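You operate a simulated robot arm through the tools that you are given. There is no shell and no other tool. Be economical: measure what you need, move in short steps, check, and stop when the job is done.

The job below is to be done with a simulated robot arm. You get a single attempt, and the scene is never put back.

## Task
Fit the blue handwheel, close the valve and tighten both dripping wing screws.
Fine: the wheel goes on the square spindle, closes the valve and stays there; valve closed before the wing screws are touched; the hex nut and the spanners stay.

The check looks at the end state, three seconds after you hand in, the way a careful person would. Anything else that was tipped, shoved, dropped, spilled or broken makes it a failure.

## Robot
A 6-joint arm with a two-finger parallel gripper, fixed in place. Base frame: the origin is at the foot of the arm, x ahead of it, y to its left, z up. Readings come in cm, degrees, newtons and seconds.
With the tool pointing down near the work surface it reaches from about 26 to 68 cm from the base axis. Its first joint turns from -66.0 to 66.0 degrees. Payload 2.9 kg.
The TCP is the grasp point between the finger pads, 3 cm short of the fingertips. In the tool frame z runs along the fingers and y along their closing line. Largest opening 11 cm; finger width 2, thickness 1; the body of the gripper, 4.8 by 11.2 cm, starts 5.5 cm behind the TCP.
Orientation is that of the tool frame in the base frame, as [roll, pitch, yaw] about the fixed x, y, z axes, in that order (R = Rz(yaw) Ry(pitch) Rx(roll)). With the fingers straight down and closing along the base's y, the tool's x points along the base's -x, its y along +y and its z along -z.

## Interface
- The arm moves only by the tool servo_tool. Its argument "commands" is a list of rows, each a list of 7 numbers: the shift along the base's x, y, z in cm, then the turn, a rotation vector about the base's x, y, z in degrees, then the finger opening in cm, from 0 to 11. In form: [[x, y, z, wx, wy, wz, jaw], ...]. A call has 1 to 20 rows; each row is the pose to reach, as a shift and turn from the pose commanded when the call began. Rows are played at 5 a second. More than 5 cm and 8.6 degrees between two rows, or a gripper value outside its range, and nothing of the call is played. A pose out of reach is approached as far as the arm can. The call stops where the force on the tool passes 70 N (or 10 N more than at its start, if that is more) or the arm is blocked; 0.2 s more then pass. Each finger travels about 10.8 cm/s and halts on what it meets, pressing with about 21 N; the grip force reading is that of the motor and also rises with nothing between the fingers. The clock runs only during rows and for 0.2 s after the last one: add rows that repeat a pose to give the fingers time. It gives the time, the measured TCP pose, the force on the tool (base axes), the opening and the grip force at its end, in the units of the frame above (readings bear some noise).
- Cameras (640 x 400 px; columns grow to the right, rows downward): "scene" is fixed at [8.32, 43.27, 140.48]; the picture's right is [-0.73, -0.68, 0.00], its down [-0.24, 0.27, -0.93] and it looks along [0.63, -0.69, -0.36] (base axes); focal length 313 px, centre (320, 200). "wrist" rides on the gripper at [7.2, 1.7, -10.3] in the tool frame; the picture's right is [-0.23, 0.97, 0.00], its down [-0.76, -0.18, -0.62] and it looks along [-0.61, -0.14, 0.78] (tool axes); focal length 222 px, centre (320, 200). There is no depth. A picture from a camera that has moved, and an enlarged one, comes with that camera's place and axes in the base frame and with its lens.
- capture(camera): a new picture of that camera. No time passes.
- zoom(camera, box): a new picture of the part [left, top, right, bottom] of that camera's present view, enlarged. No time passes.
- sign_off(): hands the job in; it is judged then, once.

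Work in short steps. Places have to be worked out from the pictures, the camera data and where the tool is seen: move nearer, look again, correct. Check each grasp and each placing, and mend what went wrong. You have 120 turns and 64 pictures in all, those below and enlarged ones among them. Open the gripper and draw the arm clear of the work before you hand the job in, unless the task says otherwise; then end with one line.

The tools are called after ">>>" as a command line: name --pt "numbers of a row" for each row, then --argument value for the rest, lists and objects as JSON in quotes. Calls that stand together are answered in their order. servo_tool: Moves the arm, as the interface text tells. Its arguments: {"type":"object","properties":{"commands":{"type":"array"}},"required":["commands"]} The other tools are called the same way: capture (camera) takes a picture; zoom (camera, box) takes an enlarged picture of a part of a camera's view; sign_off () hands the job in.

At the start:

```text
time: 0.0
ee_pos: [32.67, -20.89, 124.33]
ee_rot: [180.0, 0.0, -180.0]
wrist_force: [-0.4, -0.6, -0.2]
finger_gap: 10.99
grasp_force: 0.0
```

scene: 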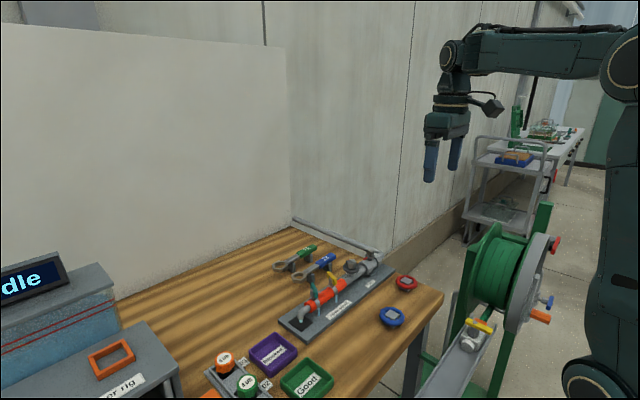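
wrist: 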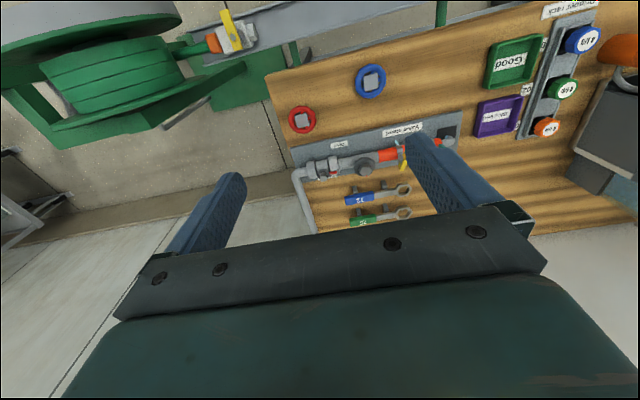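

I start by enlarging the views of the valve stand to see the parts.

>>> zoom --camera "scene" --box '[260, 220, 440, 345]'

>>> zoom --camera "wrist" --box '[270, 50, 480, 235]'

```text
3.20 times, centred on (350, 282) of scene
camera zoom: at [8.32, 43.27, 140.48], right [-0.73, -0.68, 0.0], down [-0.24, 0.27, -0.93], along [0.63, -0.69, -0.36], focal length 1001 px, centre (224, -64)
```

zoom: 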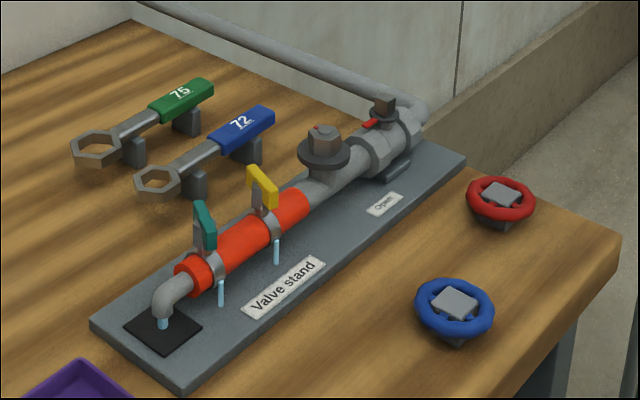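

```text
2.16 times, centred on (375, 142) of wrist
camera zoom: at [25.36, -19.38, 134.7], right [0.23, 0.97, 0.0], down [0.76, -0.18, 0.62], along [0.61, -0.14, -0.78], focal length 480 px, centre (201, 324)
```

zoom: 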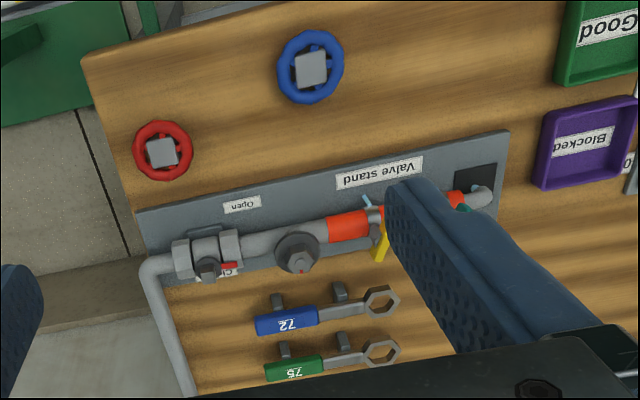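

I place the blue wheel at about (36, -12) and the spindle near (50, -24.5). I'm moving above the blue wheel for a closer look.

>>> servo_tool --pt "0.8 2.2 -4 0 0 0 11" --pt "1.6 4.4 -8 0 0 0 11" --pt "2.4 6.6 -12 0 0 0 11" --pt "3.2 8.8 -16 0 0 0 11" --pt "3.2 8.8 -18 0 0 0 11"

>>> capture --camera "wrist"

>>> capture --camera "scene"

```text
time: 1.2
ee_pos: [35.83, -12.21, 106.34]
ee_rot: [-179.9, 0.0, 179.9]
wrist_force: [0.9, -0.6, 0.0]
finger_gap: 11.0
grasp_force: 0.0
```

```text
59 pictures are left
camera wrist: at [28.55, -10.59, 116.61], right [0.23, 0.97, 0.0], down [0.76, -0.18, 0.62], along [0.61, -0.14, -0.78], focal length 222 px, centre (320, 200)
```

wrist: 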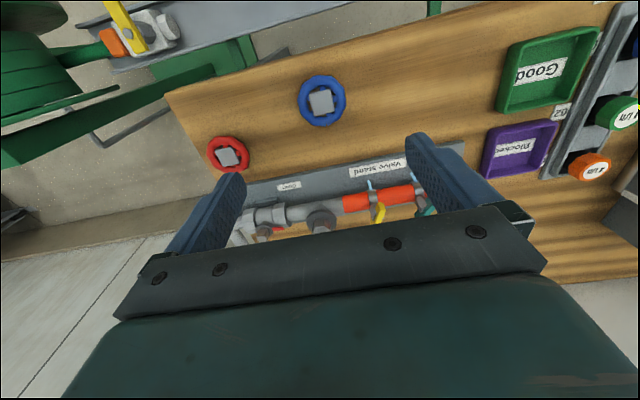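

```text
58 pictures are left
```

scene: 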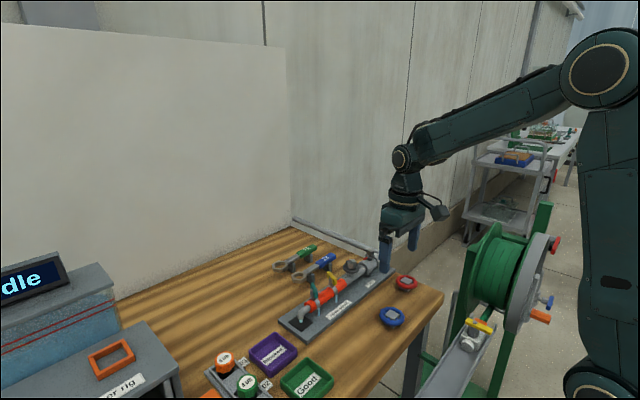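

The blue wheel is in clear view, so I enlarge it along with the valve.

>>> zoom --camera "wrist" --box '[280, 60, 370, 140]'

>>> zoom --camera "scene" --box '[330, 245, 430, 335]'

```text
5.00 times, centred on (325, 100) of wrist
camera zoom: at [28.55, -10.59, 116.61], right [0.23, 0.97, 0.0], down [0.76, -0.18, 0.62], along [0.61, -0.14, -0.78], focal length 1111 px, centre (295, 700)
```

zoom: 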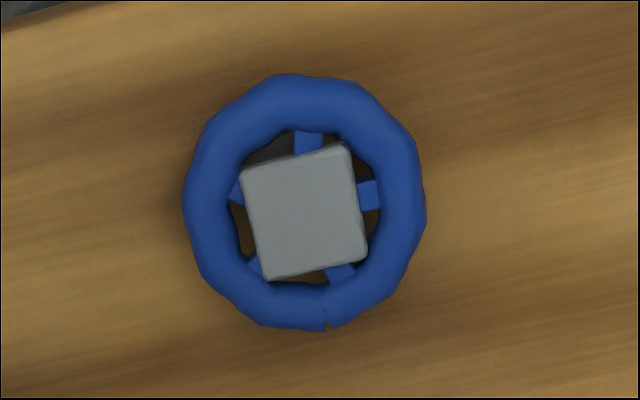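

```text
4.44 times, centred on (380, 290) of scene
camera zoom: at [8.32, 43.27, 140.48], right [-0.73, -0.68, 0.0], down [-0.24, 0.27, -0.93], along [0.63, -0.69, -0.36], focal length 1390 px, centre (53, -200)
```

zoom: 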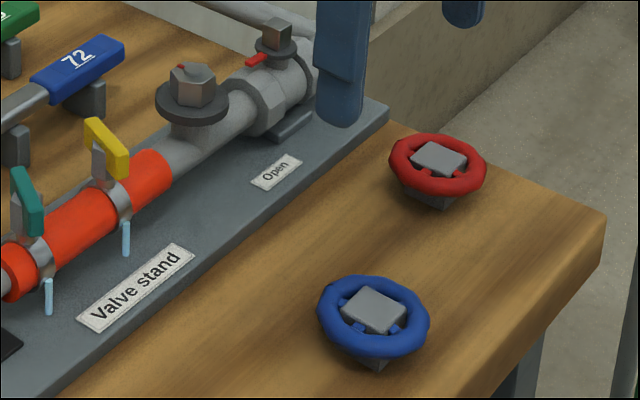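

The blue wheel's centre is about (35.85, -11.95), with the rim's mid-height near z 88.5 and an outer diameter of about 5.6. Before grasping it I move over the valve to inspect the spindle and labels.

>>> servo_tool --pt "2.2 -2.6 1 0 0 0 11" --pt "4.4 -5.2 2 0 0 0 11" --pt "6.6 -7.8 2 0 0 0 11" --pt "8.8 -10.4 2 0 0 0 11" --pt "11 -12.5 2 0 0 0 11" --pt "11 -12.5 2 0 0 0 11"

>>> capture --camera "wrist"

```text
time: 2.6
ee_pos: [47.04, -24.67, 108.39]
ee_rot: [180.0, 0.0, 179.9]
wrist_force: [-0.3, -0.3, 0.8]
finger_gap: 10.99
grasp_force: 0.0
```

```text
55 pictures are left
camera wrist: at [39.79, -23.09, 118.63], right [0.23, 0.97, 0.0], down [0.76, -0.18, 0.62], along [0.61, -0.14, -0.78], focal length 222 px, centre (320, 200)
```

wrist: 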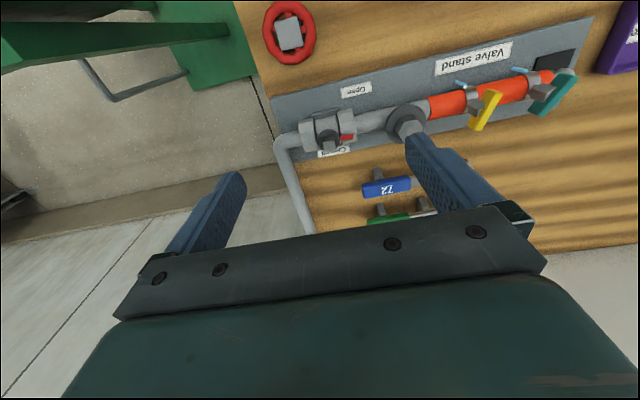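

Enlarging the valve and the wing screws.

>>> zoom --camera "wrist" --box '[280, 75, 400, 165]'

>>> zoom --camera "wrist" --box '[420, 50, 600, 150]'

>>> zoom --camera "scene" --box '[335, 240, 405, 290]'

>>> zoom --camera "scene" --box '[285, 260, 365, 330]'

```text
4.44 times, centred on (340, 120) of wrist
camera zoom: at [39.79, -23.09, 118.63], right [0.23, 0.97, 0.0], down [0.76, -0.18, 0.62], along [0.61, -0.14, -0.78], focal length 987 px, centre (231, 556)
```

zoom: 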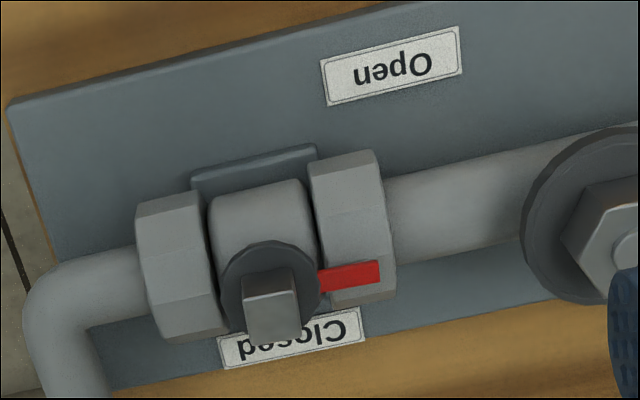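

```text
3.56 times, centred on (510, 100) of wrist
camera zoom: at [39.79, -23.09, 118.63], right [0.23, 0.97, 0.0], down [0.76, -0.18, 0.62], along [0.61, -0.14, -0.78], focal length 790 px, centre (-356, 556)
```

zoom: 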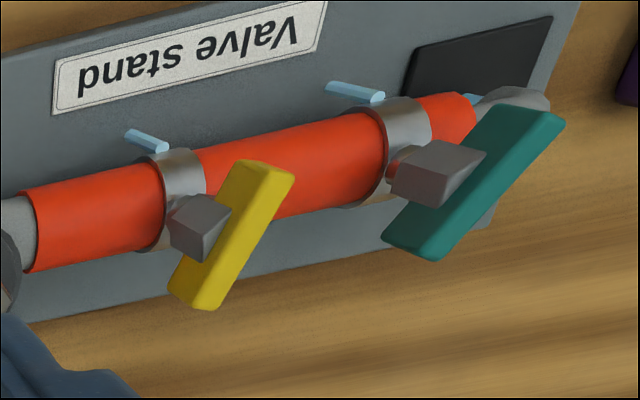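

```text
8.00 times, centred on (370, 265) of scene
camera zoom: at [8.33, 43.27, 140.48], right [-0.73, -0.68, 0.0], down [-0.24, 0.27, -0.93], along [0.63, -0.69, -0.36], focal length 2503 px, centre (-80, -320)
```

zoom: 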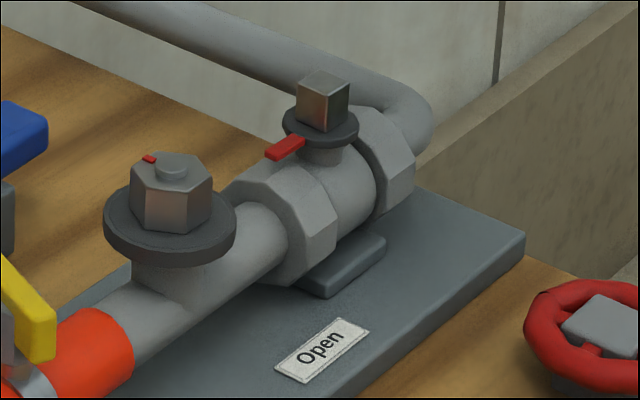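

```text
5.71 times, centred on (325, 295) of scene
camera zoom: at [8.33, 43.27, 140.48], right [-0.73, -0.68, 0.0], down [-0.24, 0.27, -0.93], along [0.63, -0.69, -0.36], focal length 1788 px, centre (291, -343)
```

zoom: 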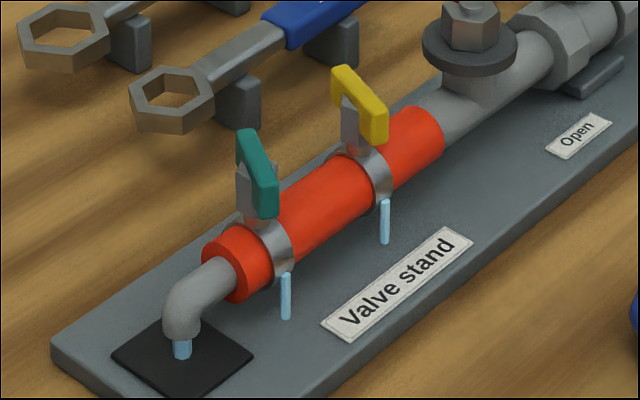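

The stand lies parallel to base y. The spindle is at about (50.4, -24.5, top 94.7) with its square aligned to the axes. The pointer lies along +y (open) and "Closed" is toward +x, so it closes with a 90° clockwise turn. The wheel's hub block is axis-aligned too, so I go back to grip the wheel by its rim.

>>> servo_tool --pt "-2.8 3.2 0 0 0 0 11" --pt "-5.6 6.4 0 0 0 0 11" --pt "-8.4 9.6 0 0 0 0 11" --pt "-11.05 12.65 -1 0 0 0 9" --pt "-11.05 12.65 -5 0 0 0 8.5" --pt "-11.05 12.65 -9 0 0 0 8.5" --pt "-11.05 12.65 -13 0 0 0 8.5" --pt "-11.05 12.65 -13 0 0 0 8.5"

>>> capture --camera "wrist"

>>> zoom --camera "scene" --box '[340, 260, 440, 340]'

```text
time: 4.4
ee_pos: [35.58, -12.05, 95.3]
ee_rot: [179.9, 0.1, -180.0]
wrist_force: [0.3, -0.2, -0.3]
finger_gap: 8.49
grasp_force: 0.0
```

```text
50 pictures are left
camera wrist: at [28.41, -10.39, 105.68], right [0.23, 0.97, 0.0], down [0.76, -0.18, 0.62], along [0.61, -0.14, -0.78], focal length 222 px, centre (320, 200)
```

wrist: 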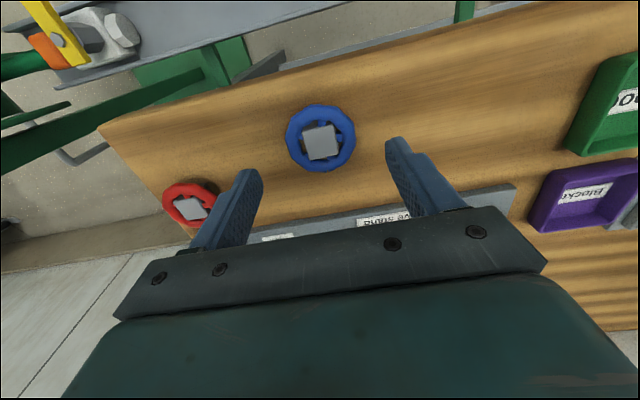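

```text
5.00 times, centred on (390, 300) of scene
camera zoom: at [8.32, 43.27, 140.48], right [-0.73, -0.68, 0.0], down [-0.24, 0.27, -0.93], along [0.63, -0.69, -0.36], focal length 1564 px, centre (-30, -300)
```

zoom: 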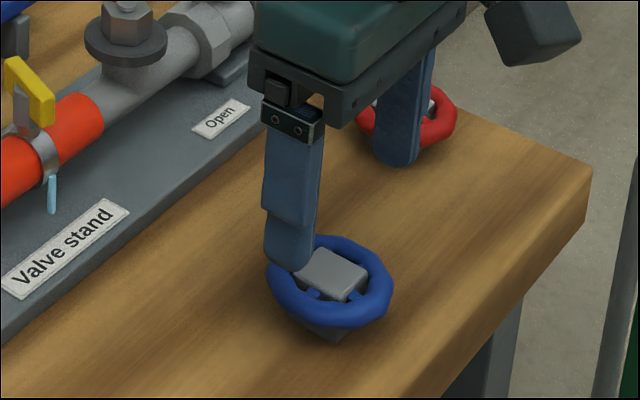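

The wheel's centre checks out at (35.85, -11.98). I shift 0.2 in x, descend until the tips sit just below the rim, and close.

>>> servo_tool --pt "0.2 0.05 -2.5 0 0 0 8.5" --pt "0.2 0.05 -4.9 0 0 0 8.5" --pt "0.2 0.05 -4.9 0 0 0 7" --pt "0.2 0.05 -4.9 0 0 0 6" --pt "0.2 0.05 -4.9 0 0 0 5" --pt "0.2 0.05 -4.9 0 0 0 4" --pt "0.2 0.05 -4.9 0 0 0 4"

>>> zoom --camera "wrist" --box '[220, 100, 420, 225]'

>>> zoom --camera "scene" --box '[340, 260, 440, 340]'

```text
time: 6.0
ee_pos: [36.02, -12.03, 90.45]
ee_rot: [-179.9, 0.0, -180.0]
wrist_force: [-0.4, -0.4, 0.0]
finger_gap: 5.76
grasp_force: 21.4
```

```text
3.20 times, centred on (320, 162) of wrist
camera zoom: at [28.68, -10.35, 100.79], right [0.23, 0.97, 0.0], down [0.76, -0.18, 0.62], along [0.61, -0.14, -0.78], focal length 711 px, centre (320, 320)
```

zoom: 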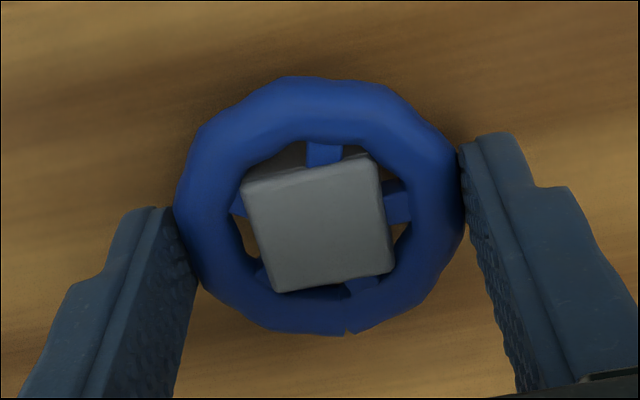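

```text
5.00 times, centred on (390, 300) of scene
camera zoom: at [8.32, 43.27, 140.48], right [-0.73, -0.68, 0.0], down [-0.24, 0.27, -0.93], along [0.63, -0.69, -0.36], focal length 1564 px, centre (-30, -300)
```

zoom: 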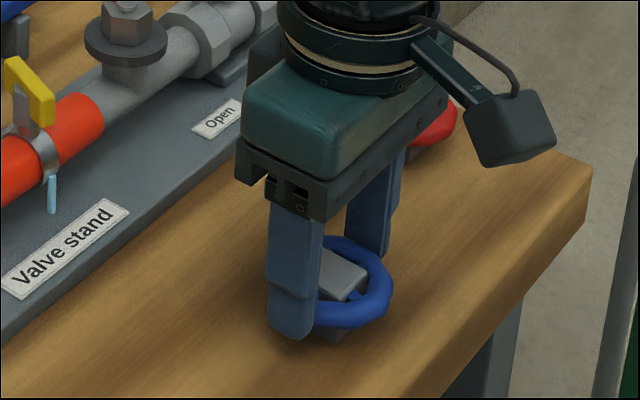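

The wheel is held at 5.76. I lift it and carry it over the spindle.

>>> servo_tool --pt "0 0 3 0 0 0 4" --pt "0 0 7 0 0 0 4" --pt "0 0 12 0 0 0 4" --pt "2.9 -2.5 12 0 0 0 4" --pt "5.8 -5 12 0 0 0 4" --pt "8.7 -7.5 12 0 0 0 4" --pt "11.6 -10 12 0 0 0 4" --pt "14.5 -12.45 12 0 0 0 4" --pt "14.5 -12.45 12 0 0 0 4" --pt "14.5 -12.45 12 0 0 0 4"

>>> capture --camera "wrist"

>>> zoom --camera "scene" --box '[320, 210, 420, 290]'

```text
time: 8.2
ee_pos: [50.63, -24.45, 102.43]
ee_rot: [180.0, 0.0, 180.0]
wrist_force: [0.3, 0.1, 0.1]
finger_gap: 5.75
grasp_force: 21.2
```

```text
46 pictures are left
camera wrist: at [43.3, -22.82, 112.75], right [0.23, 0.97, 0.0], down [0.76, -0.18, 0.62], along [0.61, -0.14, -0.78], focal length 222 px, centre (320, 200)
```

wrist: 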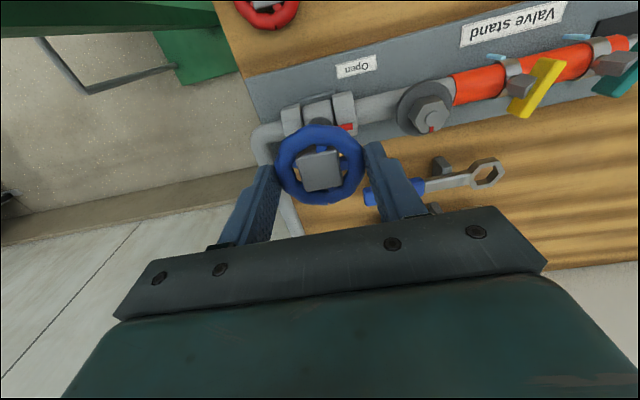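

```text
5.00 times, centred on (370, 250) of scene
camera zoom: at [8.33, 43.27, 140.48], right [-0.73, -0.68, 0.0], down [-0.24, 0.27, -0.93], along [0.63, -0.69, -0.36], focal length 1564 px, centre (70, -50)
```

zoom: 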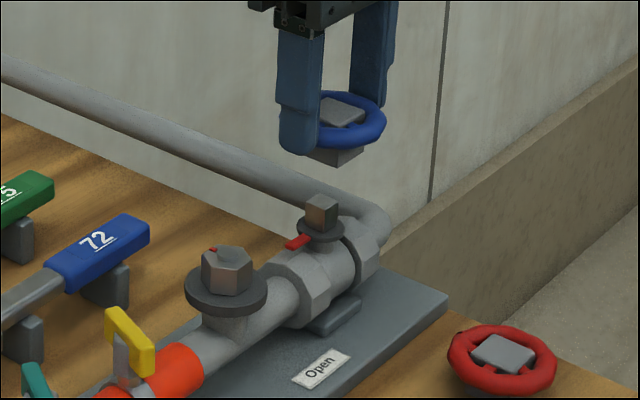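

The wheel is over the valve, but my scene and wrist estimates of the spindle differ by about 0.6 cm. I step ahead in x so the wrist camera sees the spindle uncovered, then triangulate.

>>> servo_tool --pt "2.5 0 0 0 0 0 4" --pt "5 0 0 0 0 0 4" --pt "5 0 0 0 0 0 4"

>>> zoom --camera "wrist" --box '[260, 60, 380, 200]'

>>> zoom --camera "scene" --box '[350, 230, 390, 270]'

```text
time: 9.0
ee_pos: [55.54, -24.4, 102.47]
ee_rot: [-180.0, 0.0, -180.0]
wrist_force: [-0.1, 0.4, 0.3]
finger_gap: 5.78
grasp_force: 20.6
```

```text
2.86 times, centred on (320, 130) of wrist
camera zoom: at [48.29, -22.74, 112.83], right [0.23, 0.97, 0.0], down [0.76, -0.18, 0.62], along [0.61, -0.14, -0.78], focal length 635 px, centre (320, 400)
```

zoom: 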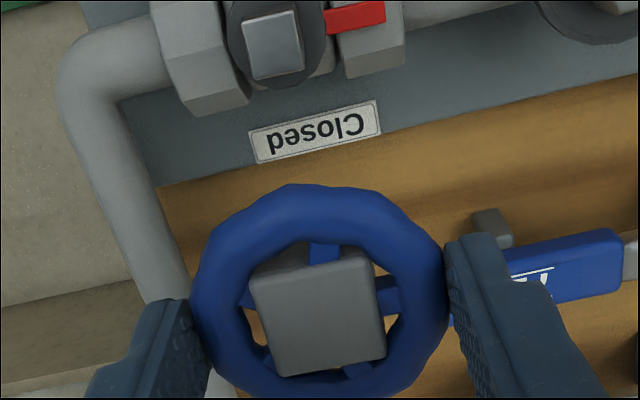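

```text
10.00 times, centred on (370, 250) of scene
camera zoom: at [8.32, 43.27, 140.48], right [-0.73, -0.68, 0.0], down [-0.24, 0.27, -0.93], along [0.63, -0.69, -0.36], focal length 3129 px, centre (-180, -300)
```

zoom: 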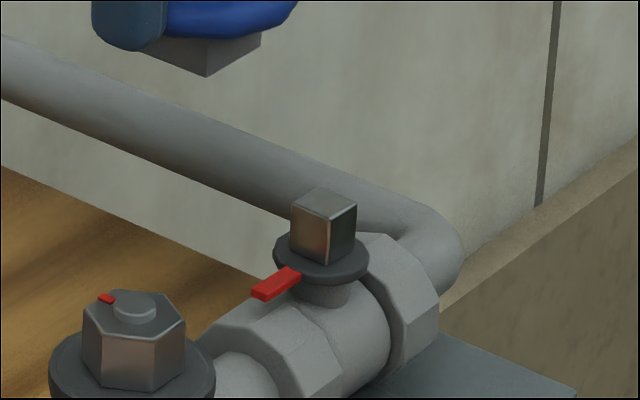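

Both views now agree: the spindle top is at about (50.95, -24.55, 94.7) and the wheel must shift by about (-4.4, -0.2). I make the shift and descend to just above the spindle.

>>> servo_tool --pt "-2.2 -0.1 0 0 0 0 4" --pt "-4.4 -0.2 0 0 0 0 4" --pt "-4.4 -0.2 -1.5 0 0 0 4" --pt "-4.4 -0.2 -2.7 0 0 0 4" --pt "-4.4 -0.2 -2.7 0 0 0 4"

>>> zoom --camera "scene" --box '[350, 230, 390, 270]'

>>> zoom --camera "wrist" --box '[260, 80, 380, 200]'

```text
time: 10.2
ee_pos: [51.12, -24.69, 99.79]
ee_rot: [-179.9, 0.0, -180.0]
wrist_force: [0.8, 0.1, -0.3]
finger_gap: 5.77
grasp_force: 21.0
```

```text
10.00 times, centred on (370, 250) of scene
camera zoom: at [8.32, 43.27, 140.48], right [-0.73, -0.68, 0.0], down [-0.24, 0.27, -0.93], along [0.63, -0.69, -0.36], focal length 3129 px, centre (-180, -300)
```

zoom: 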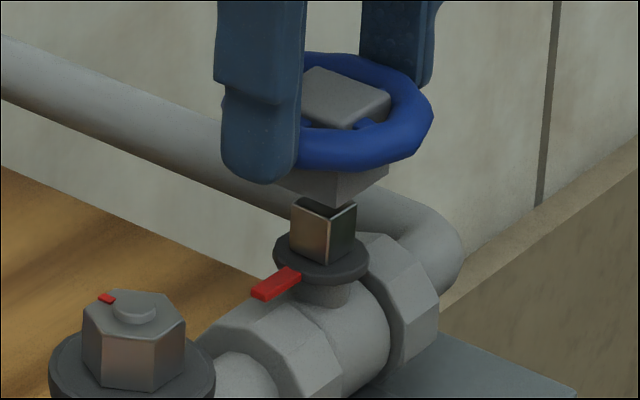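

```text
3.33 times, centred on (320, 140) of wrist
camera zoom: at [43.89, -23.06, 110.14], right [0.23, 0.97, 0.0], down [0.76, -0.18, 0.62], along [0.61, -0.14, -0.78], focal length 740 px, centre (320, 400)
```

zoom: 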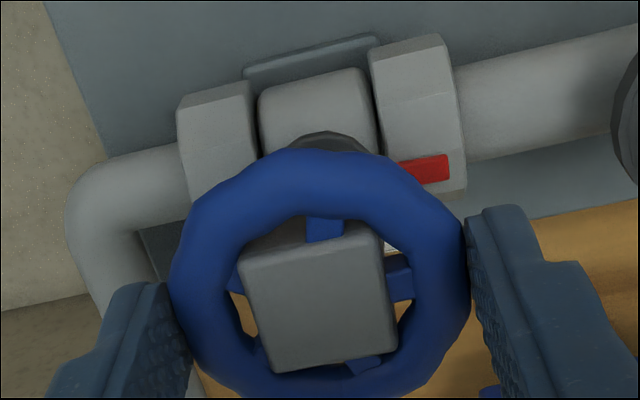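

Sideways alignment looks good in the scene view, with about 0.6–1 cm of gap left. I lower slowly and watch the force.

>>> servo_tool --pt "0 0 -0.2 0 0 0 4" --pt "0 0 -0.4 0 0 0 4" --pt "0 0 -0.6 0 0 0 4" --pt "0 0 -0.8 0 0 0 4"

>>> zoom --camera "scene" --box '[350, 230, 390, 270]'

```text
time: 11.2
ee_pos: [51.11, -24.59, 98.87]
ee_rot: [179.9, 0.0, -180.0]
wrist_force: [-0.8, 0.2, -1.3]
finger_gap: 5.77
grasp_force: 20.5
```

```text
10.00 times, centred on (370, 250) of scene
camera zoom: at [8.32, 43.27, 140.48], right [-0.73, -0.68, 0.0], down [-0.24, 0.27, -0.93], along [0.63, -0.69, -0.36], focal length 3129 px, centre (-180, -300)
```

zoom: 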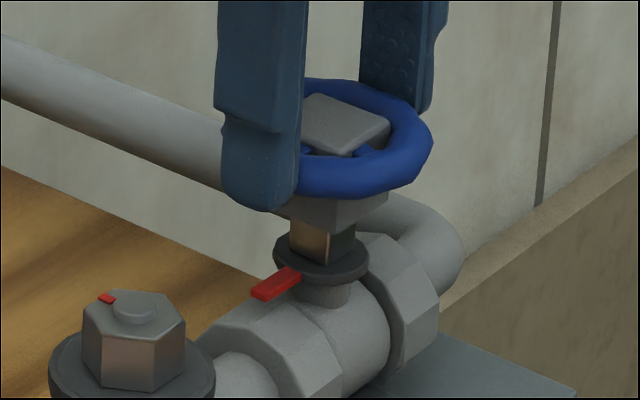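

No contact force yet, and the hub is about level with the spindle top. I continue down.

>>> servo_tool --pt "0 0 -0.15 0 0 0 4" --pt "0 0 -0.3 0 0 0 4" --pt "0 0 -0.3 0 0 0 4"

>>> zoom --camera "scene" --box '[350, 230, 390, 270]'

```text
time: 12.0
ee_pos: [51.14, -24.68, 98.65]
ee_rot: [180.0, 0.0, -180.0]
wrist_force: [0.0, 1.0, -0.1]
finger_gap: 5.77
grasp_force: 20.8
```

```text
10.00 times, centred on (370, 250) of scene
camera zoom: at [8.32, 43.27, 140.48], right [-0.73, -0.68, 0.0], down [-0.24, 0.27, -0.93], along [0.63, -0.69, -0.36], focal length 3129 px, centre (-180, -300)
```

zoom: 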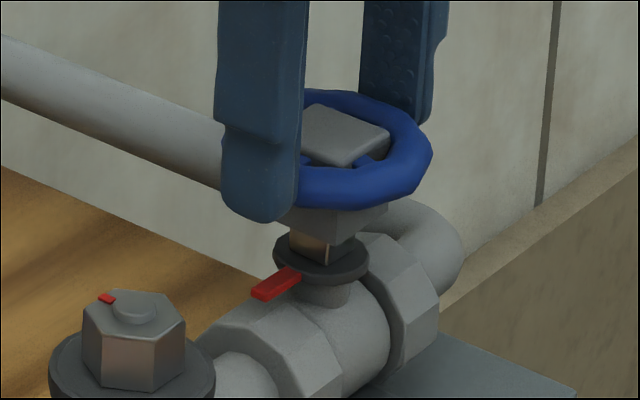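

The hub is sliding over the spindle with no force. I continue to seat it.

>>> servo_tool --pt "0 0 -0.2 0 0 0 4" --pt "0 0 -0.4 0 0 0 4" --pt "0 0 -0.6 0 0 0 4" --pt "0 0 -0.6 0 0 0 4"

>>> zoom --camera "scene" --box '[350, 230, 390, 270]'

```text
time: 13.0
ee_pos: [50.98, -24.6, 98.08]
ee_rot: [180.0, 0.0, 180.0]
wrist_force: [0.4, 0.0, -0.1]
finger_gap: 5.77
grasp_force: 21.0
```

```text
10.00 times, centred on (370, 250) of scene
camera zoom: at [8.32, 43.27, 140.48], right [-0.73, -0.68, 0.0], down [-0.24, 0.27, -0.93], along [0.63, -0.69, -0.36], focal length 3129 px, centre (-180, -300)
```

zoom: 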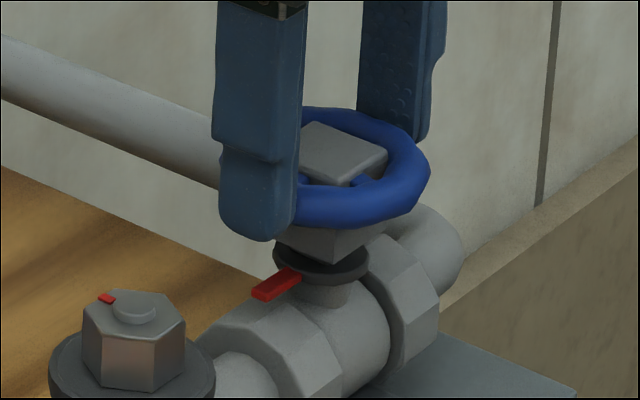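

Nearly at the washer, so I press down a little further until there is contact.

>>> servo_tool --pt "0 0 -0.15 0 0 0 4" --pt "0 0 -0.3 0 0 0 4" --pt "0 0 -0.3 0 0 0 4"

>>> zoom --camera "scene" --box '[350, 230, 390, 270]'

```text
time: 13.8
ee_pos: [51.12, -24.62, 97.78]
ee_rot: [-180.0, 0.0, 179.9]
wrist_force: [-0.5, 0.2, -0.5]
finger_gap: 5.78
grasp_force: 20.6
```

```text
10.00 times, centred on (370, 250) of scene
camera zoom: at [8.32, 43.27, 140.48], right [-0.73, -0.68, 0.0], down [-0.24, 0.27, -0.93], along [0.63, -0.69, -0.36], focal length 3129 px, centre (-180, -300)
```

zoom: 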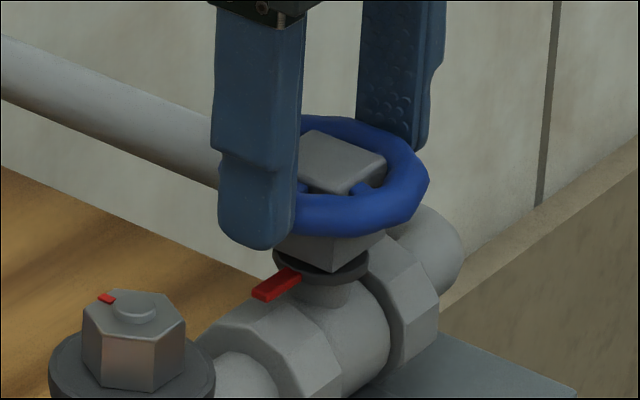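

>>> servo_tool --pt "0 0 -0.1 0 0 0 4" --pt "0 0 -0.2 0 0 0 4" --pt "0 0 -0.2 0 0 0 4"

```text
time: 14.6
ee_pos: [51.09, -24.58, 97.66]
ee_rot: [179.9, 0.0, 180.0]
wrist_force: [-4.7, -0.8, 1.5]
finger_gap: 5.78
grasp_force: 20.6
```

Light contact shows the hub is seated. Now I turn clockwise in small increments and check the pointer after 32°.

>>> servo_tool --pt "0 0 0.05 0 0 -4 4" --pt "0 0 0.05 0 0 -8 4" --pt "0 0 0.05 0 0 -12 4" --pt "0 0 0.05 0 0 -16 4" --pt "0 0 0.05 0 0 -20 4" --pt "0 0 0.05 0 0 -24 4" --pt "0 0 0.05 0 0 -28 4" --pt "0 0 0.05 0 0 -32 4" --pt "0 0 0.05 0 0 -32 4"

>>> zoom --camera "scene" --box '[345, 225, 395, 275]'

```text
time: 16.6
ee_pos: [51.15, -24.62, 97.5]
ee_rot: [180.0, 0.0, 148.0]
wrist_force: [-6.3, 4.5, -2.8]
finger_gap: 5.78
grasp_force: 20.5
```

```text
8.00 times, centred on (370, 250) of scene
camera zoom: at [8.31, 43.28, 140.48], right [-0.73, -0.68, 0.0], down [-0.24, 0.27, -0.93], along [0.63, -0.69, -0.36], focal length 2503 px, centre (-80, -200)
```

zoom: 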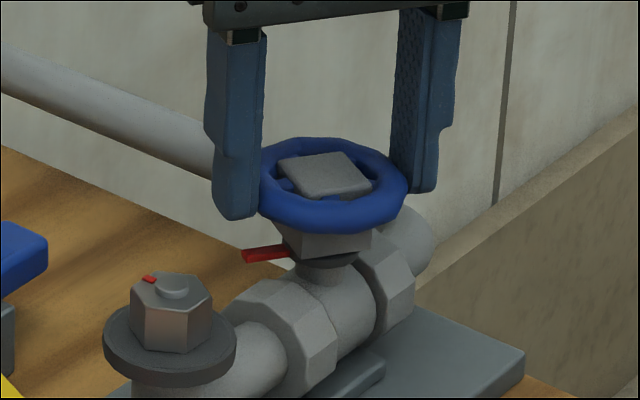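

The pointer turns with the wheel. I continue to a total of 90°.

>>> servo_tool --pt "0 0 0 0 0 -4 4" --pt "-0.05 0 0 0 0 -8 4" --pt "-0.05 0 0 0 0 -12 4" --pt "-0.05 0 0 0 0 -16 4" --pt "-0.1 0 0 0 0 -20 4" --pt "-0.1 0 0 0 0 -24 4" --pt "-0.1 0 0 0 0 -28 4" --pt "-0.1 0 0 0 0 -32 4" --pt "-0.1 0 0 0 0 -36 4" --pt "-0.1 0 0 0 0 -40 4" --pt "-0.1 0 0 0 0 -44 4" --pt "-0.1 0 0 0 0 -48 4" --pt "-0.1 0 0 0 0 -52 4" --pt "-0.1 0 0 0 0 -56 4" --pt "-0.1 0 0 0 0 -58 4" --pt "-0.1 0 0 0 0 -58 4"

>>> zoom --camera "scene" --box '[345, 225, 395, 275]'

>>> capture --camera "wrist"

```text
time: 20.0
ee_pos: [51.02, -24.71, 97.61]
ee_rot: [179.9, 0.0, 89.9]
wrist_force: [2.9, 9.8, 1.9]
finger_gap: 5.78
grasp_force: 21.0
```

```text
8.00 times, centred on (370, 250) of scene
camera zoom: at [8.33, 43.29, 140.48], right [-0.73, -0.68, 0.0], down [-0.24, 0.27, -0.93], along [0.63, -0.69, -0.36], focal length 2503 px, centre (-80, -200)
```

zoom: 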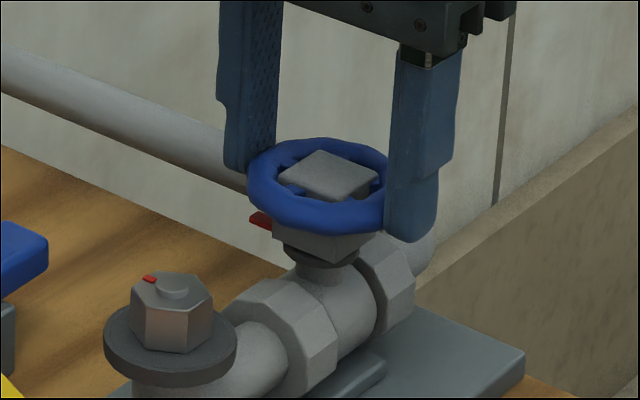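

```text
34 pictures are left
camera wrist: at [52.64, -17.48, 107.91], right [0.97, -0.23, 0.0], down [-0.18, -0.76, 0.62], along [-0.14, -0.61, -0.78], focal length 222 px, centre (320, 200)
```

wrist: 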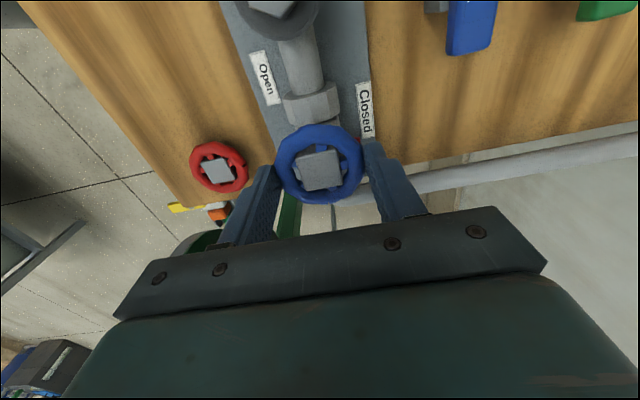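

The pointer now aims at +x, toward "Closed". I add 4° to take up socket play and feel for the stop.

>>> servo_tool --pt "0 -0.05 0 0 0 -2 4" --pt "0 -0.05 0 0 0 -4 4" --pt "0 -0.05 0 0 0 -4 4"

>>> zoom --camera "scene" --box '[355, 240, 385, 262]'

```text
time: 20.8
ee_pos: [50.98, -24.66, 97.58]
ee_rot: [-179.8, -0.1, 86.0]
wrist_force: [-1.7, 13.7, -1.1]
finger_gap: 5.76
grasp_force: 20.8
```

```text
16.00 times, centred on (370, 251) of scene
camera zoom: at [8.32, 43.3, 140.47], right [-0.73, -0.68, 0.0], down [-0.24, 0.26, -0.93], along [0.63, -0.69, -0.36], focal length 5006 px, centre (-480, -616)
```

zoom: 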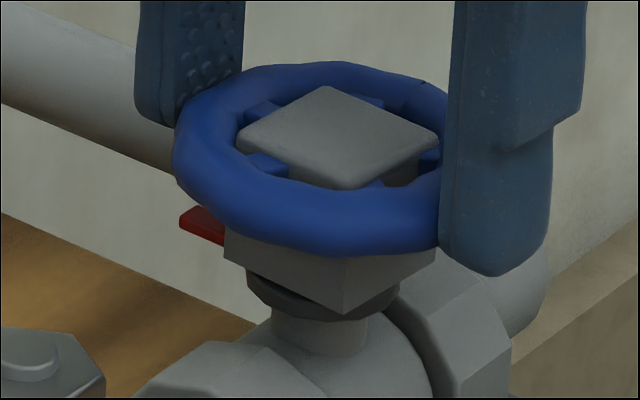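

Pointer is perpendicular to the pipe. I relieve the side force, open, and rise clear.

>>> servo_tool --pt "0 0.15 0 0 0 0 4" --pt "0 0.15 0 0 0 0 7.5" --pt "0 0.15 0 0 0 0 8" --pt "0 0.15 0 0 0 0 8" --pt "0 0.15 3 0 0 0 8" --pt "0 0.15 7 0 0 0 8" --pt "0 0.15 10 0 0 0 8" --pt "0 0.15 10 0 0 0 8"

>>> zoom --camera "scene" --box '[285, 230, 405, 330]'

>>> zoom --camera "wrist" --box '[230, 0, 420, 180]'

```text
time: 22.6
ee_pos: [50.89, -24.3, 107.55]
ee_rot: [179.9, 0.1, 86.0]
wrist_force: [0.1, 0.0, 0.7]
finger_gap: 7.99
grasp_force: 0.0
```

```text
4.00 times, centred on (345, 280) of scene
camera zoom: at [8.32, 43.27, 140.48], right [-0.73, -0.68, 0.0], down [-0.24, 0.27, -0.93], along [0.63, -0.69, -0.36], focal length 1252 px, centre (220, -120)
```

zoom: 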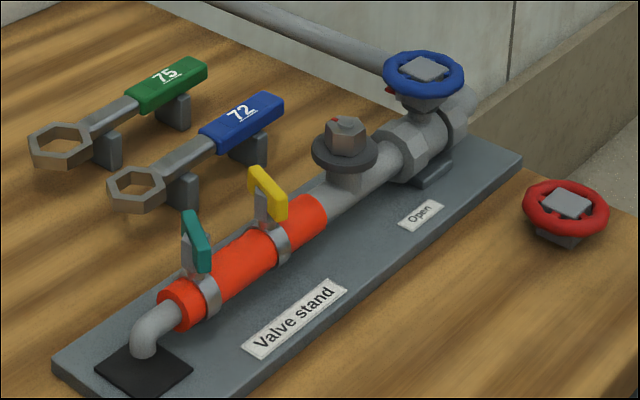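

```text
2.22 times, centred on (325, 90) of wrist
camera zoom: at [53.0, -17.37, 117.93], right [0.96, -0.29, 0.0], down [-0.23, -0.75, 0.62], along [-0.18, -0.6, -0.78], focal length 494 px, centre (309, 444)
```

zoom: 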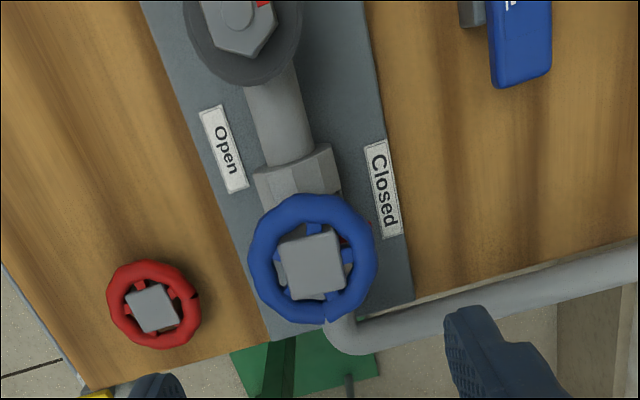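

The wheel is seated, the pointer shows "Closed" and all the drips have stopped. Next I turn the hand back and move above the yellow wing screw to study it.

>>> servo_tool --pt "-0.2 1.5 0.2 0 0 8 8" --pt "-0.4 3 0.4 0 0 16 8" --pt "-0.6 4.5 0.6 0 0 24 8" --pt "-0.8 6 0.8 0 0 32 8" --pt "-1 7.5 1 0 0 40 8" --pt "-1.2 9 1 0 0 48 8" --pt "-1.4 10.5 1 0 0 56 8" --pt "-1.6 12 1 0 0 64 8" --pt "-1.8 13.5 1 0 0 72 8" --pt "-2 15 1 0 0 80 8" --pt "-2 17 1 0 0 86 8" --pt "-2 17 1 0 0 86 8"

>>> zoom --camera "wrist" --box '[230, 20, 470, 180]'

>>> zoom --camera "scene" --box '[300, 265, 360, 310]'

```text
time: 25.2
ee_pos: [48.88, -7.39, 108.65]
ee_rot: [-179.9, 0.0, 172.1]
wrist_force: [-0.2, 0.5, 0.3]
finger_gap: 8.02
grasp_force: 0.0
```

```text
2.50 times, centred on (350, 100) of wrist
camera zoom: at [41.92, -4.85, 119.02], right [0.36, 0.93, 0.0], down [0.73, -0.28, 0.62], along [0.58, -0.22, -0.78], focal length 555 px, centre (245, 450)
```

zoom: 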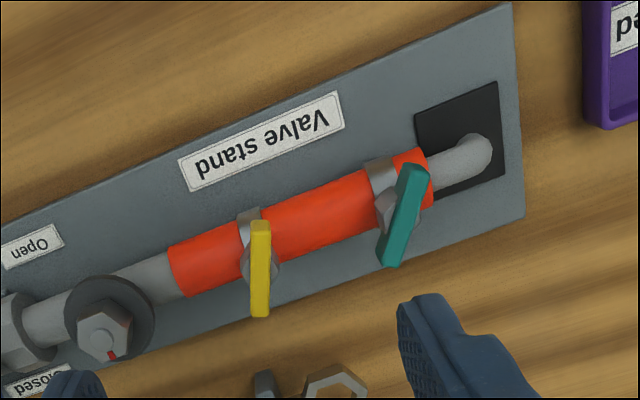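

```text
8.89 times, centred on (330, 288) of scene
camera zoom: at [8.32, 43.27, 140.48], right [-0.73, -0.68, 0.0], down [-0.24, 0.27, -0.93], along [0.63, -0.69, -0.36], focal length 2781 px, centre (231, -578)
```

zoom: 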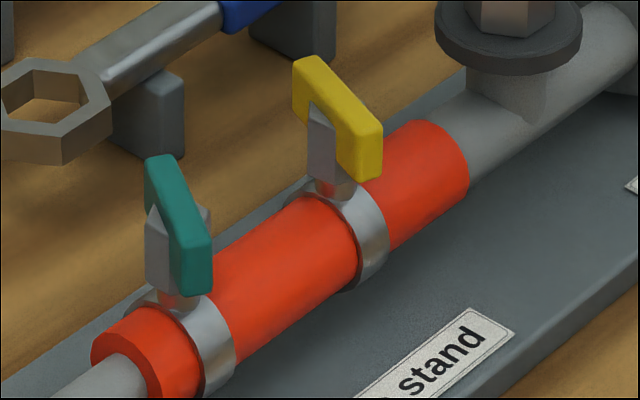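

>>> zoom --camera "wrist" --box '[310, 90, 350, 150]'

>>> zoom --camera "wrist" --box '[360, 75, 410, 135]'

>>> zoom --camera "scene" --box '[310, 268, 342, 308]'

```text
6.67 times, centred on (330, 120) of wrist
camera zoom: at [41.92, -4.85, 119.02], right [0.36, 0.93, 0.0], down [0.73, -0.28, 0.62], along [0.58, -0.22, -0.78], focal length 1481 px, centre (253, 733)
```

zoom: 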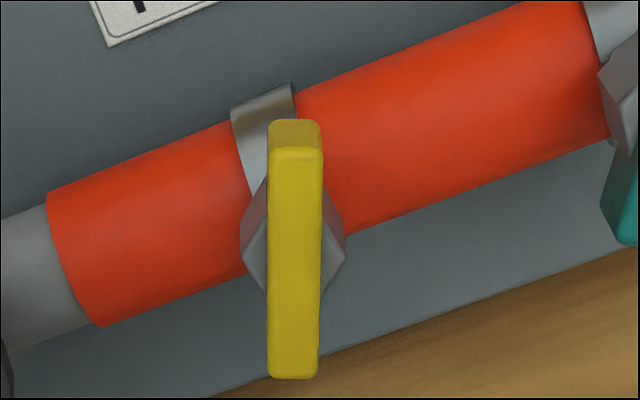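

```text
6.67 times, centred on (385, 105) of wrist
camera zoom: at [41.92, -4.85, 119.02], right [0.36, 0.93, 0.0], down [0.73, -0.28, 0.62], along [0.58, -0.22, -0.78], focal length 1481 px, centre (-113, 833)
```

zoom: 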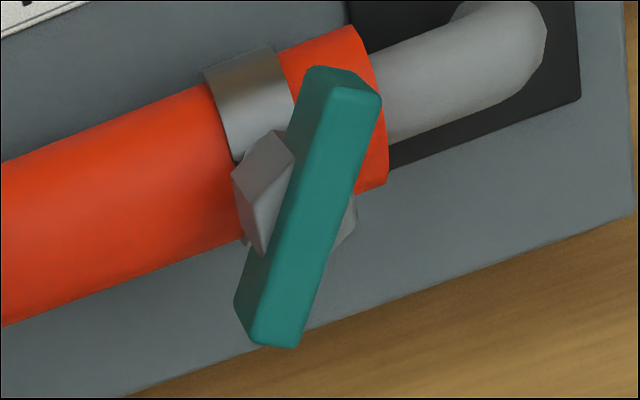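

```text
10.00 times, centred on (326, 288) of scene
camera zoom: at [8.32, 43.27, 140.48], right [-0.73, -0.68, 0.0], down [-0.24, 0.27, -0.93], along [0.63, -0.69, -0.36], focal length 3129 px, centre (260, -680)
```

zoom: 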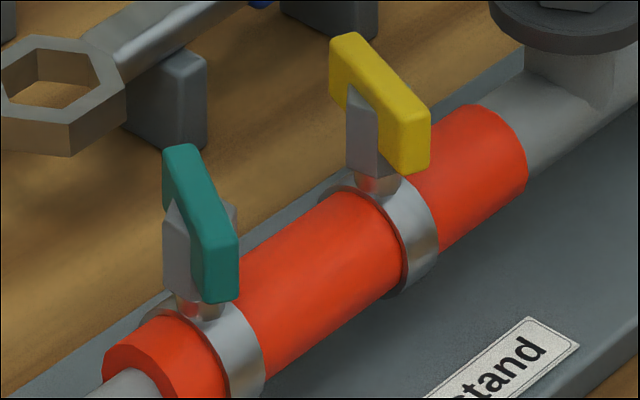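

Each wing is a flat bar on a vertical screw: the yellow bar's centre is about (51.0, -7.6), its top is at 94.5, and it lies about -21.5° from x. The teal bar's centre is about (50.95, -1.0) at about -27.7°. The bar stands roughly 0.6 above its boss, so I align the jaws across the yellow bar and come down above it.

>>> servo_tool --pt "1 -0.1 -2 0 0 -6 6" --pt "2.1 -0.2 -4 0 0 -13.5 4" --pt "2.1 -0.2 -7 0 0 -13.5 4" --pt "2.1 -0.2 -10 0 0 -13.5 4" --pt "2.1 -0.2 -10 0 0 -13.5 4"

>>> zoom --camera "wrist" --box '[220, 80, 420, 205]'

>>> zoom --camera "scene" --box '[300, 255, 360, 310]'

```text
time: 26.4
ee_pos: [51.05, -7.79, 98.51]
ee_rot: [-180.0, 0.1, 158.5]
wrist_force: [-0.7, -0.1, 0.1]
finger_gap: 4.02
grasp_force: 0.0
```

```text
3.20 times, centred on (320, 142) of wrist
camera zoom: at [44.84, -3.63, 108.9], right [0.57, 0.82, 0.0], down [0.64, -0.44, 0.62], along [0.51, -0.35, -0.78], focal length 711 px, centre (320, 384)
```

zoom: 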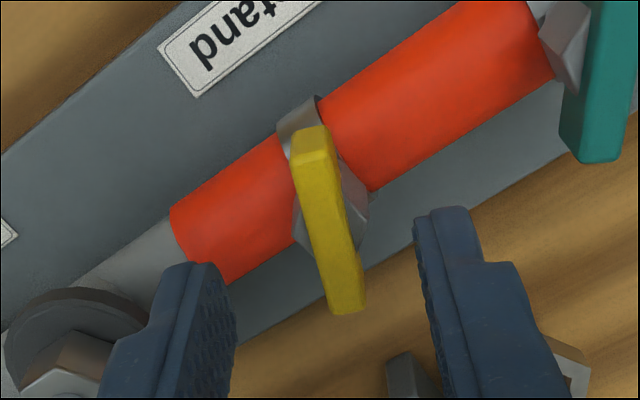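

```text
7.27 times, centred on (330, 282) of scene
camera zoom: at [8.32, 43.27, 140.48], right [-0.73, -0.68, 0.0], down [-0.24, 0.27, -0.93], along [0.63, -0.69, -0.36], focal length 2275 px, centre (247, -400)
```

zoom: 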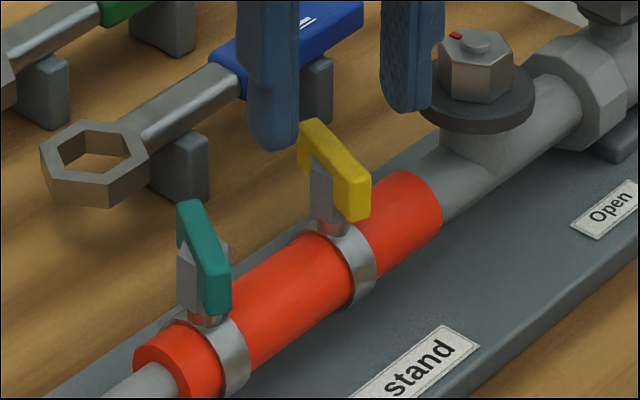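

The bar recomputes to centre (51.08, -7.6), so I shift slightly, descend until the tips are at 93.8, and close gently on the bar's top edge.

>>> servo_tool --pt "0.1 0.2 -0.9 0 0 0 4" --pt "0.1 0.2 -1.7 0 0 0 4" --pt "0.1 0.2 -1.7 0 0 0 3" --pt "0.1 0.2 -1.7 0 0 0 2" --pt "0.1 0.2 -1.7 0 0 0 1" --pt "0.1 0.2 -1.7 0 0 0 0.3" --pt "0.1 0.2 -1.7 0 0 0 0.3"

>>> zoom --camera "scene" --box '[305, 260, 355, 305]'

```text
time: 28.0
ee_pos: [51.19, -7.51, 96.88]
ee_rot: [-180.0, 0.0, 158.5]
wrist_force: [1.4, -1.3, -3.6]
finger_gap: 1.8
grasp_force: 45.3
```

```text
8.89 times, centred on (330, 282) of scene
camera zoom: at [8.33, 43.27, 140.48], right [-0.73, -0.68, 0.0], down [-0.24, 0.27, -0.93], along [0.63, -0.69, -0.36], focal length 2781 px, centre (231, -533)
```

zoom: 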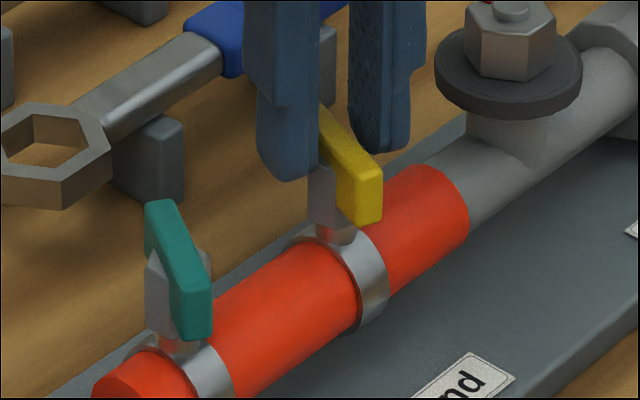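

The gap of 1.8 means the tips caught the boss. I open, rise 0.35 and close again, aiming for just the bar's top.

>>> servo_tool --pt "0 0 0 0 0 0 3" --pt "0 0 0 0 0 0 3.5" --pt "0 0 0.35 0 0 0 3.5" --pt "0 0 0.35 0 0 0 2.5" --pt "0 0 0.35 0 0 0 1.5" --pt "0 0 0.35 0 0 0 0.5" --pt "0 0 0.35 0 0 0 0.5"

>>> zoom --camera "scene" --box '[305, 260, 355, 305]'

```text
time: 29.6
ee_pos: [51.17, -7.58, 97.33]
ee_rot: [180.0, 0.0, 158.5]
wrist_force: [-1.4, -1.8, 1.3]
finger_gap: 0.88
grasp_force: 45.1
```

```text
8.89 times, centred on (330, 282) of scene
camera zoom: at [8.32, 43.26, 140.49], right [-0.73, -0.68, 0.0], down [-0.24, 0.27, -0.93], along [0.63, -0.69, -0.36], focal length 2781 px, centre (231, -533)
```

zoom: 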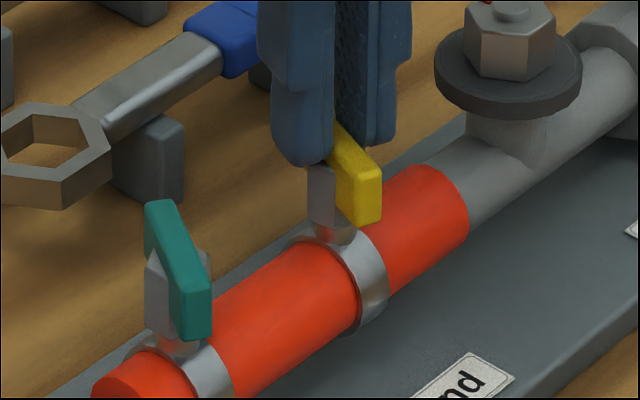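

The bar is gripped at 0.88. I turn clockwise 40° in small rows and check.

>>> servo_tool --pt "0 0 0 0 0 -4 0.5" --pt "0 0 0 0 0 -8 0.5" --pt "0 0 0 0 0 -12 0.5" --pt "0 0 0 0 0 -16 0.5" --pt "0 0 0 0 0 -20 0.5" --pt "0 0 0 0 0 -24 0.5" --pt "0 0 0 0 0 -28 0.5" --pt "0 0 0 0 0 -32 0.5" --pt "0 0 0 0 0 -36 0.5" --pt "0 0 0 0 0 -40 0.5" --pt "0 0 0 0 0 -40 0.5"

>>> zoom --camera "scene" --box '[305, 260, 355, 305]'

```text
time: 32.0
ee_pos: [51.16, -7.74, 97.3]
ee_rot: [-179.8, 0.1, 118.4]
wrist_force: [-14.2, -21.1, 6.5]
finger_gap: 0.87
grasp_force: 44.9
```

```text
8.89 times, centred on (330, 282) of scene
camera zoom: at [8.28, 43.21, 140.51], right [-0.73, -0.68, 0.0], down [-0.24, 0.27, -0.93], along [0.63, -0.69, -0.36], focal length 2781 px, centre (231, -533)
```

zoom: 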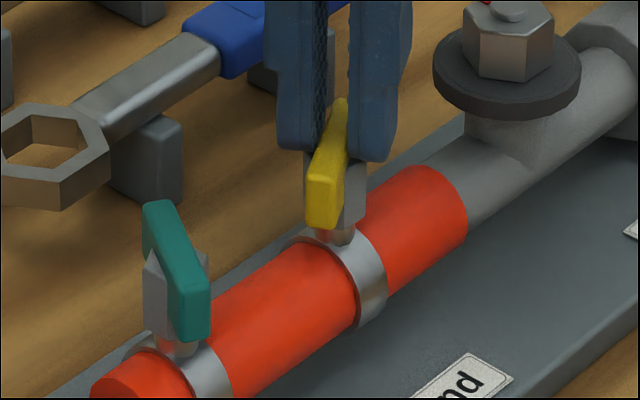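

The wing is turning, with some side load from a small centring error. I shift to relieve it and continue.

>>> servo_tool --pt "-0.1 -0.05 0 0 0 0 0.5" --pt "-0.15 -0.1 0 0 0 -4 0.5" --pt "-0.15 -0.1 0 0 0 -8 0.5" --pt "-0.15 -0.1 0 0 0 -12 0.5" --pt "-0.15 -0.1 0 0 0 -12 0.5"

```text
time: 33.2
ee_pos: [51.18, -7.73, 97.4]
ee_rot: [179.9, 0.0, 106.4]
wrist_force: [-0.8, -10.9, -3.6]
finger_gap: 0.88
grasp_force: 45.2
```

>>> servo_tool --pt "0 -0.05 0 0 0 -4 0.5" --pt "0 -0.05 0 0 0 -8 0.5" --pt "0 -0.1 0 0 0 -12 0.5" --pt "0 -0.1 0 0 0 -16 0.5" --pt "0 -0.1 0 0 0 -20 0.5" --pt "0 -0.1 0 0 0 -24 0.5" --pt "0 -0.1 0 0 0 -28 0.5" --pt "0 -0.1 0 0 0 -32 0.5" --pt "0 -0.1 0 0 0 -32 0.5"

>>> zoom --camera "scene" --box '[305, 260, 355, 305]'

```text
time: 35.2
ee_pos: [51.04, -7.78, 97.24]
ee_rot: [-179.9, 0.0, 74.6]
wrist_force: [-9.2, 1.1, 9.0]
finger_gap: 1.38
grasp_force: 44.8
```

```text
8.89 times, centred on (330, 282) of scene
camera zoom: at [8.28, 43.27, 140.49], right [-0.73, -0.68, 0.0], down [-0.24, 0.27, -0.93], along [0.63, -0.69, -0.36], focal length 2781 px, centre (231, -533)
```

zoom: 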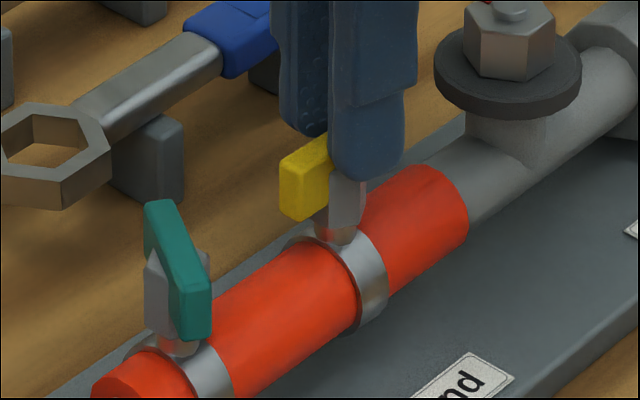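

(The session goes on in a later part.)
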